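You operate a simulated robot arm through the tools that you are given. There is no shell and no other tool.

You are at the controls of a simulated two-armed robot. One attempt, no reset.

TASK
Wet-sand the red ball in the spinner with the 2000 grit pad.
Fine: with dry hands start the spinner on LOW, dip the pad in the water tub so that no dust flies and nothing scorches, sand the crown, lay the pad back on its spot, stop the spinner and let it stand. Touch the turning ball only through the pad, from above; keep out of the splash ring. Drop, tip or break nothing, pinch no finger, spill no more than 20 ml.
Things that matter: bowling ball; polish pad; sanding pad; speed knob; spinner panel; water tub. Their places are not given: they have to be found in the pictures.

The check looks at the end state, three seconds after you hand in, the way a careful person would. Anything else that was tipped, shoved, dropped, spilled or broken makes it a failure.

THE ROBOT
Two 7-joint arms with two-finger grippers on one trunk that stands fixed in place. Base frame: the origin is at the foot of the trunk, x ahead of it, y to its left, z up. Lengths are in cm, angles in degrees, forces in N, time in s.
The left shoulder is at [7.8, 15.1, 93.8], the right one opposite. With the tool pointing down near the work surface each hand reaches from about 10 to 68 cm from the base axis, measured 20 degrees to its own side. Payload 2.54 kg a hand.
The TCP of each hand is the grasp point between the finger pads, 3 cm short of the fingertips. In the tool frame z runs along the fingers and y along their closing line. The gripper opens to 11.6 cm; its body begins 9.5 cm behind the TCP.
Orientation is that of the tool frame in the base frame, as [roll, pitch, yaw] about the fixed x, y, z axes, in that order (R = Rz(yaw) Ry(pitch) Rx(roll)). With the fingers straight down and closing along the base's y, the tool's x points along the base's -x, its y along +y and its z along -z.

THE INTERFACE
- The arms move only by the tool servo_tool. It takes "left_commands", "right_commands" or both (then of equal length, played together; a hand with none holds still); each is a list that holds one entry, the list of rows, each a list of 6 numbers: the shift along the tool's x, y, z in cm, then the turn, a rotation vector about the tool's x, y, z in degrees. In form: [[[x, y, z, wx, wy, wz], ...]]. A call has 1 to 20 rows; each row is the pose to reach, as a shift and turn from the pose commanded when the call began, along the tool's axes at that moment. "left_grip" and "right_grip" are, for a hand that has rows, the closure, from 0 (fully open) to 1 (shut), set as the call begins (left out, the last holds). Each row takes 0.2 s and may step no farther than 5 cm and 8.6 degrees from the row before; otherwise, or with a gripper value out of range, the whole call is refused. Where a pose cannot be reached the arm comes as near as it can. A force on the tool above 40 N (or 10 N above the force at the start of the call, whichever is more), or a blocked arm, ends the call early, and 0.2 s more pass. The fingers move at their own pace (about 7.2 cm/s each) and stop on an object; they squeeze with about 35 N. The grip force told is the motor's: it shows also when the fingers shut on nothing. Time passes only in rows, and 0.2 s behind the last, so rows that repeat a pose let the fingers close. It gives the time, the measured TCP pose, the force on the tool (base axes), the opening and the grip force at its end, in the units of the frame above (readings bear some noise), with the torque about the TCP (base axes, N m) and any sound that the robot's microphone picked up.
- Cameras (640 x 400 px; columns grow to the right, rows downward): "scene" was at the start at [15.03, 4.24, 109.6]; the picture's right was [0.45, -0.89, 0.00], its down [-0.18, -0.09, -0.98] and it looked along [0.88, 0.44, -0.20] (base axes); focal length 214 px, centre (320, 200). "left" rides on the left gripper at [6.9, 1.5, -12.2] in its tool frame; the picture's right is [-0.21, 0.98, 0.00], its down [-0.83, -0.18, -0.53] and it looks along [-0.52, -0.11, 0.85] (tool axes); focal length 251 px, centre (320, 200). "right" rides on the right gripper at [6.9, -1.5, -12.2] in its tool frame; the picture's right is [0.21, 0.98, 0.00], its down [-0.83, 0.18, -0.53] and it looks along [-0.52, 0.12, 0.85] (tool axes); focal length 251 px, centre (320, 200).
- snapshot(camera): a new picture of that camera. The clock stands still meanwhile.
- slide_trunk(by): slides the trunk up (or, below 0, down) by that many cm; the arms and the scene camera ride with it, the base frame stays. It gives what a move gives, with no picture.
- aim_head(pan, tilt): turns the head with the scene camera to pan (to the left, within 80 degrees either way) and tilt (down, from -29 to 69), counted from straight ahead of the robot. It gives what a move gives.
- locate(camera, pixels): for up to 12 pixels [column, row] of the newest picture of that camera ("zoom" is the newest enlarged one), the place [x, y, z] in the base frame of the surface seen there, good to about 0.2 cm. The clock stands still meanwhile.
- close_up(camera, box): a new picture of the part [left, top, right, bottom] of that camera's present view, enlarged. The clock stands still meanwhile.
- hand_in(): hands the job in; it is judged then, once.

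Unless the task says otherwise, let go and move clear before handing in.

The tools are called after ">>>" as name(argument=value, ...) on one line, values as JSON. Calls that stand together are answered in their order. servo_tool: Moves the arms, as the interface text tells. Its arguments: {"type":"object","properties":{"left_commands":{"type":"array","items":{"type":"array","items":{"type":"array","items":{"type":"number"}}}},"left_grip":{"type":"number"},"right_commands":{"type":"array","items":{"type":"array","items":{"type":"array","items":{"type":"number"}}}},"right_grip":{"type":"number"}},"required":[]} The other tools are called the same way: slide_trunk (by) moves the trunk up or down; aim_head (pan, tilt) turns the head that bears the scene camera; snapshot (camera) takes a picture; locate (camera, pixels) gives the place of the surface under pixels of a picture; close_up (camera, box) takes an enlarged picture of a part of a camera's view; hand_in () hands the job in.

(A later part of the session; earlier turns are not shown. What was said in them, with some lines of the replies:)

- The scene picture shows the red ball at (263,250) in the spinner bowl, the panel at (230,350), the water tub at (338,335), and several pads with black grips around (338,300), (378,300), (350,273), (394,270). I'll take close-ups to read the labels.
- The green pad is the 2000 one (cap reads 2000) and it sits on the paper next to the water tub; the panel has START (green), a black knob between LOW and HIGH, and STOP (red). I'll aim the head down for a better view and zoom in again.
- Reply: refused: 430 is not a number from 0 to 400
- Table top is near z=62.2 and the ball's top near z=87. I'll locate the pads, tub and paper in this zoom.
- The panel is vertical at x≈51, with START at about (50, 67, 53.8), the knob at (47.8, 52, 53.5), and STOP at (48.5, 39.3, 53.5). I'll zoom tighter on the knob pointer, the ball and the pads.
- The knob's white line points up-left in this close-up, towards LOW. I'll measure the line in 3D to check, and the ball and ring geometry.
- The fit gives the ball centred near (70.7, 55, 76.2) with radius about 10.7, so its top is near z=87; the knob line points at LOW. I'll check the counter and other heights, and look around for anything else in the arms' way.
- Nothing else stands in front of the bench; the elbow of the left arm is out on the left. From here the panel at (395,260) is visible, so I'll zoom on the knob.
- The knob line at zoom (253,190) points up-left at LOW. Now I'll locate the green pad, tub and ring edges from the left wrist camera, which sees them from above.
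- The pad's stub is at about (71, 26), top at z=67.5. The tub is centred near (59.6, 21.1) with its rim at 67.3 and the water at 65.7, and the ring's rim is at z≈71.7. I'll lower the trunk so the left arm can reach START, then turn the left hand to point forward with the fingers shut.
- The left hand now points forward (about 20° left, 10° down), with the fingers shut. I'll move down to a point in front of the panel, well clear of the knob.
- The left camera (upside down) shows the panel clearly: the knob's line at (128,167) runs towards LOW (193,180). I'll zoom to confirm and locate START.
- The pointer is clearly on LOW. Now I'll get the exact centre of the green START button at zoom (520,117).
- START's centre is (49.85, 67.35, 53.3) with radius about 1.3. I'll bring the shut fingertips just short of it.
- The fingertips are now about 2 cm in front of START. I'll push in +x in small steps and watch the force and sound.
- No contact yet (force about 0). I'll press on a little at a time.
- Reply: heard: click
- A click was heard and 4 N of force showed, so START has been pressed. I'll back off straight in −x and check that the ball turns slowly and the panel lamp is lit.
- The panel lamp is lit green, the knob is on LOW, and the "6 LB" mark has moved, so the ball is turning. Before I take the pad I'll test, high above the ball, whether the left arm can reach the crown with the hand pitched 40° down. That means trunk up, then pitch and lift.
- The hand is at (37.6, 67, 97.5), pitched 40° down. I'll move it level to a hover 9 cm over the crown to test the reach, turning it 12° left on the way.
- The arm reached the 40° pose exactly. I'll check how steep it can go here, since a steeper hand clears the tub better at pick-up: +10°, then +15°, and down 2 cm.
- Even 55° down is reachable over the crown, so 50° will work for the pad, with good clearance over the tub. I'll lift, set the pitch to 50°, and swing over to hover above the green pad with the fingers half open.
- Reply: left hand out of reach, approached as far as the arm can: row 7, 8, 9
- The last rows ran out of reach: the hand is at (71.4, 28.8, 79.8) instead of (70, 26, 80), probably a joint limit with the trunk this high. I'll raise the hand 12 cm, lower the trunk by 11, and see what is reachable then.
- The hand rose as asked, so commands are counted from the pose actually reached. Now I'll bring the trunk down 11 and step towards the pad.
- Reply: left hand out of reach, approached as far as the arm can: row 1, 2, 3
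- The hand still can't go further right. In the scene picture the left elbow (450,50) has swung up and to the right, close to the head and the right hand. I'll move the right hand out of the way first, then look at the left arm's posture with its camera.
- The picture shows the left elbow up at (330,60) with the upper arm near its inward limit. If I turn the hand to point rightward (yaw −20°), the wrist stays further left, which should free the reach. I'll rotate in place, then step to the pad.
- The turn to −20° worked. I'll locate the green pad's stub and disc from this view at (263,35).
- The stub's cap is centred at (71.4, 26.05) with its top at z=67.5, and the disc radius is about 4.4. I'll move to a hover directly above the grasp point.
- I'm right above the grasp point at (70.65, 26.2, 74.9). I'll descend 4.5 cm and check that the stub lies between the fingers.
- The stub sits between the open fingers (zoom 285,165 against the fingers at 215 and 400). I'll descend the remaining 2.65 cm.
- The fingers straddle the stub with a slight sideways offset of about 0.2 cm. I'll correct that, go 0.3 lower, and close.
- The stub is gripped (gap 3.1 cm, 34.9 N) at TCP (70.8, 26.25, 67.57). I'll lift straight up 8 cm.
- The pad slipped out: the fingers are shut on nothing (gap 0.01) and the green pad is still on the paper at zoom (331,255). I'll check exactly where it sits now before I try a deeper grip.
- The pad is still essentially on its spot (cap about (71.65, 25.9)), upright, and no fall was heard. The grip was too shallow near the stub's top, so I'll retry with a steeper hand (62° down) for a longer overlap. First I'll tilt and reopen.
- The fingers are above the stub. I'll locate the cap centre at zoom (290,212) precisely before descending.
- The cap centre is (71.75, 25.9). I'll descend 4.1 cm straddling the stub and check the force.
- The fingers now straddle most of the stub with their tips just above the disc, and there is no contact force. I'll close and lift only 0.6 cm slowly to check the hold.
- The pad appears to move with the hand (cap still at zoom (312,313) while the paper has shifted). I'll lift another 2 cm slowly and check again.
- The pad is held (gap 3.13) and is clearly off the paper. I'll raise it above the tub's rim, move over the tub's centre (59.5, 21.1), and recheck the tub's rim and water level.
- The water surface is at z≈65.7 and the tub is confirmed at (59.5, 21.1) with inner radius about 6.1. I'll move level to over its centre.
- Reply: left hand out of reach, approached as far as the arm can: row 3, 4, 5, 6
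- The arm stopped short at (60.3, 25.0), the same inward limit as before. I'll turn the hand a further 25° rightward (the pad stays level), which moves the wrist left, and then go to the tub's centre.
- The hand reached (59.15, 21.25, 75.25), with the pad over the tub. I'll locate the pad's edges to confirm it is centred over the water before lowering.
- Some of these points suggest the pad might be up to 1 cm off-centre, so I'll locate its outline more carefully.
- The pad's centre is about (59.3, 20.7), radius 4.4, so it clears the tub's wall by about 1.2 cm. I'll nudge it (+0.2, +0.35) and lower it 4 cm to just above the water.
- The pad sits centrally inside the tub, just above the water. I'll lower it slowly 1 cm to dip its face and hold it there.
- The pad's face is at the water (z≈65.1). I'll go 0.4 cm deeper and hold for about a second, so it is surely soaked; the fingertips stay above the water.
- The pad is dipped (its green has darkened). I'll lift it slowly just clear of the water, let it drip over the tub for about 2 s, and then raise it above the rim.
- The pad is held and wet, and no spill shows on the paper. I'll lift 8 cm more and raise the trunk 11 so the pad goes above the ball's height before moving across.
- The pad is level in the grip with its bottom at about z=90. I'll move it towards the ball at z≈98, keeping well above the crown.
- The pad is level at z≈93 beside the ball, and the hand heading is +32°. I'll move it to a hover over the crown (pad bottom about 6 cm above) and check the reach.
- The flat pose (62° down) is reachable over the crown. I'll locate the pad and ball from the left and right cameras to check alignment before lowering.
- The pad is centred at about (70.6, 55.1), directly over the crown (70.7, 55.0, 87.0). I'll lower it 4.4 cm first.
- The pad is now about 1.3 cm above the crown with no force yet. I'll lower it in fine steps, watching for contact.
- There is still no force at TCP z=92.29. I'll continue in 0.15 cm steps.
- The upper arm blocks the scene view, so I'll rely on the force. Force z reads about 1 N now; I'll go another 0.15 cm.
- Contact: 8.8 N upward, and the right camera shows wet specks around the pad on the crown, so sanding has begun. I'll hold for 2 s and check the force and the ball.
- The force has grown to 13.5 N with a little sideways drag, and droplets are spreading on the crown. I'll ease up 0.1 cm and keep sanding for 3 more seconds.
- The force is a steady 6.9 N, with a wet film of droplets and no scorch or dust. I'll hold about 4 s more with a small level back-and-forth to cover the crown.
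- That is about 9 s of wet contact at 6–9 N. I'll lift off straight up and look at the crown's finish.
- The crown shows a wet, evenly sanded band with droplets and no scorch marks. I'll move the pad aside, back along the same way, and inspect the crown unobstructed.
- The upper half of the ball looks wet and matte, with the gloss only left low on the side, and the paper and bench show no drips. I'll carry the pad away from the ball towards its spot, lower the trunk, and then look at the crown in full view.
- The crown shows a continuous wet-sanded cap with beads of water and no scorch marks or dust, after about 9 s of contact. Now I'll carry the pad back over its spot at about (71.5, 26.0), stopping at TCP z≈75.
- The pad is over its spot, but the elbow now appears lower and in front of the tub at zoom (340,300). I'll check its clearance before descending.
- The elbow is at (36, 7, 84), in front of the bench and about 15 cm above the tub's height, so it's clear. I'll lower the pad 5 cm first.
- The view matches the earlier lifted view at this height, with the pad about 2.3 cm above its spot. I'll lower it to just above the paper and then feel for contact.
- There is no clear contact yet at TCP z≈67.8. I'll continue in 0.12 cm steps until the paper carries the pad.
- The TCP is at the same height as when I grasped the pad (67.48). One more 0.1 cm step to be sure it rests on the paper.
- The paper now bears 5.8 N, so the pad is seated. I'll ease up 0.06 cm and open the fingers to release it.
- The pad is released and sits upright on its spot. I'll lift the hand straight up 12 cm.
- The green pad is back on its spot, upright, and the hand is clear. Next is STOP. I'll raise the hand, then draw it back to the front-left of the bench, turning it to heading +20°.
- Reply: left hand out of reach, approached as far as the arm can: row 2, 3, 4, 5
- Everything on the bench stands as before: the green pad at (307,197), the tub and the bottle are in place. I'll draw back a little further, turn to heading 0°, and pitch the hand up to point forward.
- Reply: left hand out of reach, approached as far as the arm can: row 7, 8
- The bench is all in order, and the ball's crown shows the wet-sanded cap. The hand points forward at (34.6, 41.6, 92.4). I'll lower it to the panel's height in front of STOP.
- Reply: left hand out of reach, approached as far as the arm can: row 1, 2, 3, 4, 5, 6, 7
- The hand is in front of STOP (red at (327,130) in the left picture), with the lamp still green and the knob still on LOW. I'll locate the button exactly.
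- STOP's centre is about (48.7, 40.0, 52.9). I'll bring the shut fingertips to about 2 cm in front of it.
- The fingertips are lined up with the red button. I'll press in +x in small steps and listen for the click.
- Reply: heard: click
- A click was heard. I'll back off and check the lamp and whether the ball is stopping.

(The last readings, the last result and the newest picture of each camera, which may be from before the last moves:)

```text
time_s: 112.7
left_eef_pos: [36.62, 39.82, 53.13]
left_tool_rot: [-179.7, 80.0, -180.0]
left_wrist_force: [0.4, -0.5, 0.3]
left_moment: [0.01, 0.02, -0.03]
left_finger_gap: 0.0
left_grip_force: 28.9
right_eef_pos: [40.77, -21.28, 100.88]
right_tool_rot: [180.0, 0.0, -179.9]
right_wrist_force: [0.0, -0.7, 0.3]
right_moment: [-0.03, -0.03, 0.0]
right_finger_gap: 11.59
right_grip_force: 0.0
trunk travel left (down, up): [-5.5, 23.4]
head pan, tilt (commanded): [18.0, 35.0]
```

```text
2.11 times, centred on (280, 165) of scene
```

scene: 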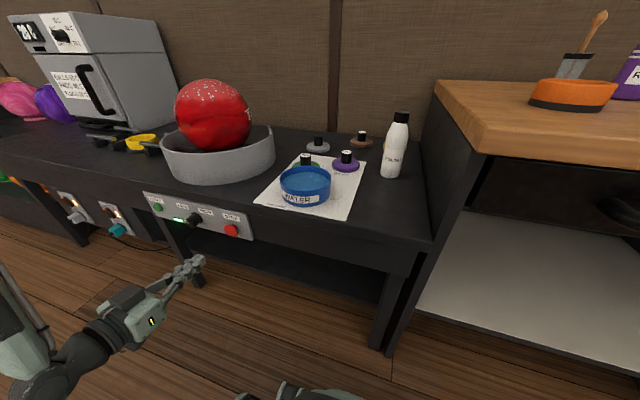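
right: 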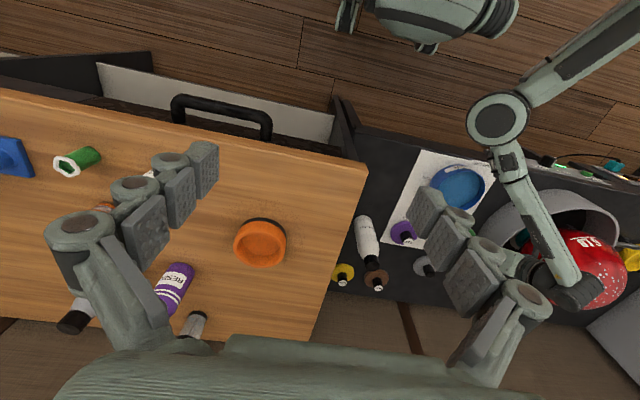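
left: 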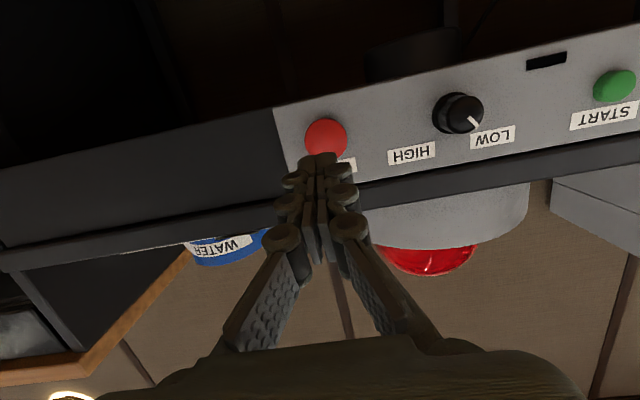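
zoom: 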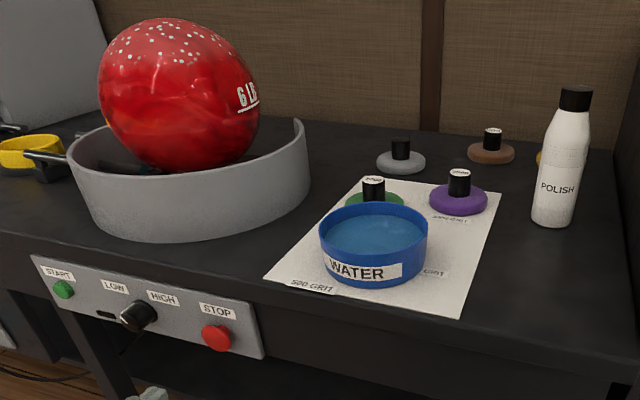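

The lamp is off. I'll draw the hand further back and wait about 3 s so the ball comes to rest, comparing the "6 LB" mark across pictures.

>>> servo_tool(left_commands=[[[0.35, 0, -2.0, 0, 0, 0], [0.7, 0, -4.0, 0, 0, 0], [0.7, 0, -4.0, 0, 0, 0], [0.7, 0, -4.0, 0, 0, 0], [0.7, 0, -4.0, 0, 0, 0], [0.7, 0, -4.0, 0, 0, 0], [0.7, 0, -4.0, 0, 0, 0], [0.7, 0, -4.0, 0, 0, 0], [0.7, 0, -4.0, 0, 0, 0], [0.7, 0, -4.0, 0, 0, 0], [0.7, 0, -4.0, 0, 0, 0], [0.7, 0, -4.0, 0, 0, 0], [0.7, 0, -4.0, 0, 0, 0], [0.7, 0, -4.0, 0, 0, 0], [0.7, 0, -4.0, 0, 0, 0]]])

>>> close_up(camera="scene", box=[130, 70, 430, 260])

>>> servo_tool(left_commands=[[[0, 0, 0, 0, 0, 0], [0, 0, 0, 0, 0, 0], [0, 0, 0, 0, 0, 0], [0, 0, 0, 0, 0, 0], [0, 0, 0, 0, 0, 0]]])

>>> close_up(camera="scene", box=[150, 70, 290, 190])

>>> close_up(camera="scene", box=[250, 120, 430, 230])

```text
time_s: 115.9
left_eef_pos: [32.87, 39.87, 53.32]
left_tool_rot: [-179.8, 80.0, -180.0]
left_wrist_force: [-0.8, 0.0, 0.1]
left_moment: [0.0, -0.03, -0.02]
left_finger_gap: 0.0
left_grip_force: 28.6
right_eef_pos: [40.78, -21.33, 100.89]
right_tool_rot: [-180.0, 0.1, -180.0]
right_wrist_force: [-0.4, -0.7, -0.8]
right_moment: [-0.01, -0.01, -0.02]
right_finger_gap: 11.61
right_grip_force: 0.2
trunk travel left (down, up): [-5.5, 23.4]
head pan, tilt (commanded): [18.0, 35.0]
```

```text
2.11 times, centred on (280, 165) of scene
```

zoom: 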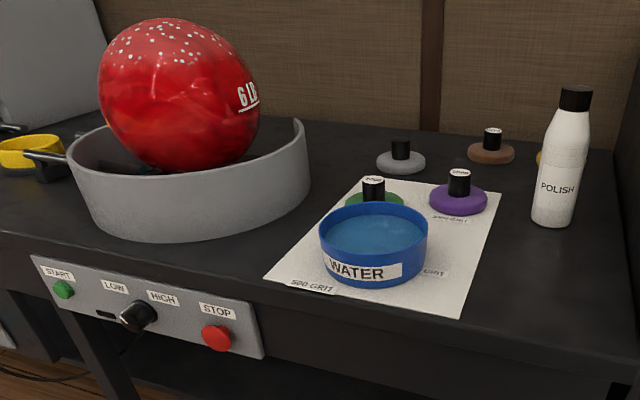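

```text
time_s: 117.1
left_eef_pos: [32.77, 39.91, 53.36]
left_tool_rot: [-179.8, 79.9, 180.0]
left_wrist_force: [0.7, 0.4, -0.5]
left_moment: [-0.01, -0.01, 0.01]
left_finger_gap: 0.0
left_grip_force: 28.7
right_eef_pos: [40.85, -21.22, 100.97]
right_tool_rot: [-180.0, -0.1, 180.0]
right_wrist_force: [0.3, 0.0, -0.3]
right_moment: [0.01, 0.0, 0.01]
right_finger_gap: 11.6
right_grip_force: 0.1
trunk travel left (down, up): [-5.5, 23.4]
head pan, tilt (commanded): [18.0, 35.0]
```

```text
3.33 times, centred on (220, 130) of scene
```

zoom: 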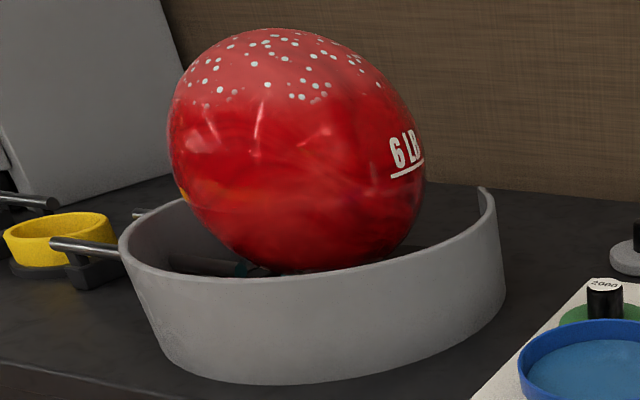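

```text
3.56 times, centred on (340, 175) of scene
```

zoom: 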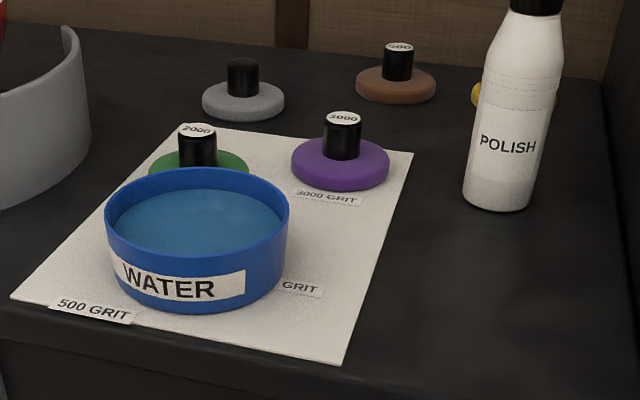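

The ball has stopped: "6 LB" is in the same place in pictures taken 4 s apart. The lamp is off and nothing is spilled or tipped. I'll verify the green pad's final position.

>>> locate(camera="zoom", pixels=[[197, 130], [180, 131], [214, 131], [197, 150], [160, 165], [240, 165], [200, 210], [343, 118]])

>>> close_up(camera="right", box=[340, 120, 640, 330])

```text
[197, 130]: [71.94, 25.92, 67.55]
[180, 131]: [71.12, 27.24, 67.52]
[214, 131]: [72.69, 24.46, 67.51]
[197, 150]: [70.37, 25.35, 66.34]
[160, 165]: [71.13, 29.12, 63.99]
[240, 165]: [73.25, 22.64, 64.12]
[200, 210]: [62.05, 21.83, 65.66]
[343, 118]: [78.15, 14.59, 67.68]
```

```text
1.90 times, centred on (490, 225) of right
```

zoom: 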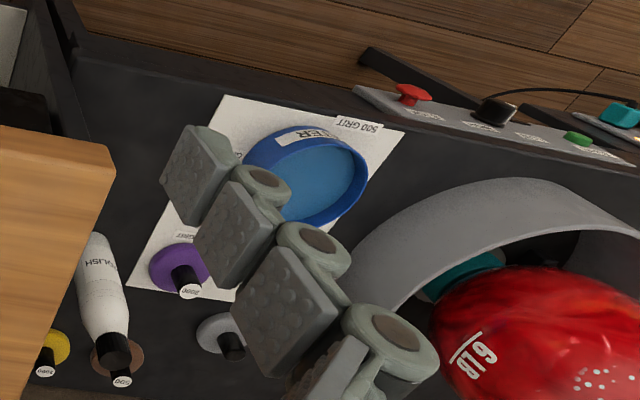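

The pad's cap is at about (71.9, 25.9), within half a centimetre of where it first lay, upright and beside its "2000 GRIT" label. The spinner is off with the ball at rest and both hands are clear, so I'm handing in.

>>> hand_in()

```text
The job is handed in.
```

I wet-sanded the crown of the red ball with the 2000 grit pad and handed the job in. I don't know the verdict, because the check's result wasn't shown.

- **Start:** The knob already pointed at LOW, so I left it there. I pressed START with dry fingers and the green lamp lit.
- **Pad:** My first grip on the green 2000 pad slipped off. The pad stayed upright and moved about 0.3 cm at most. The second grip held.
- **Wetting:** I dipped the pad's face into the water tub, kept the fingertips above the water, and let it drip over the tub for about 2 s.
- **Sanding:** I held the pad flat on the crown for about 9 s. The force was mostly 6–9 N, with a brief rise to 13.5 N, which I eased off. The crown came out wet and beaded, with no dust or scorch marks. I can't tell from the pictures whether 9 s counts as enough.
- **Stop:** I laid the pad back upright, about half a centimetre from where it first lay. I then pressed STOP, the lamp went out, and the ball had stopped before I handed in.

In the last pictures nothing was tipped, moved or spilled, and both hands were clear of the bench.
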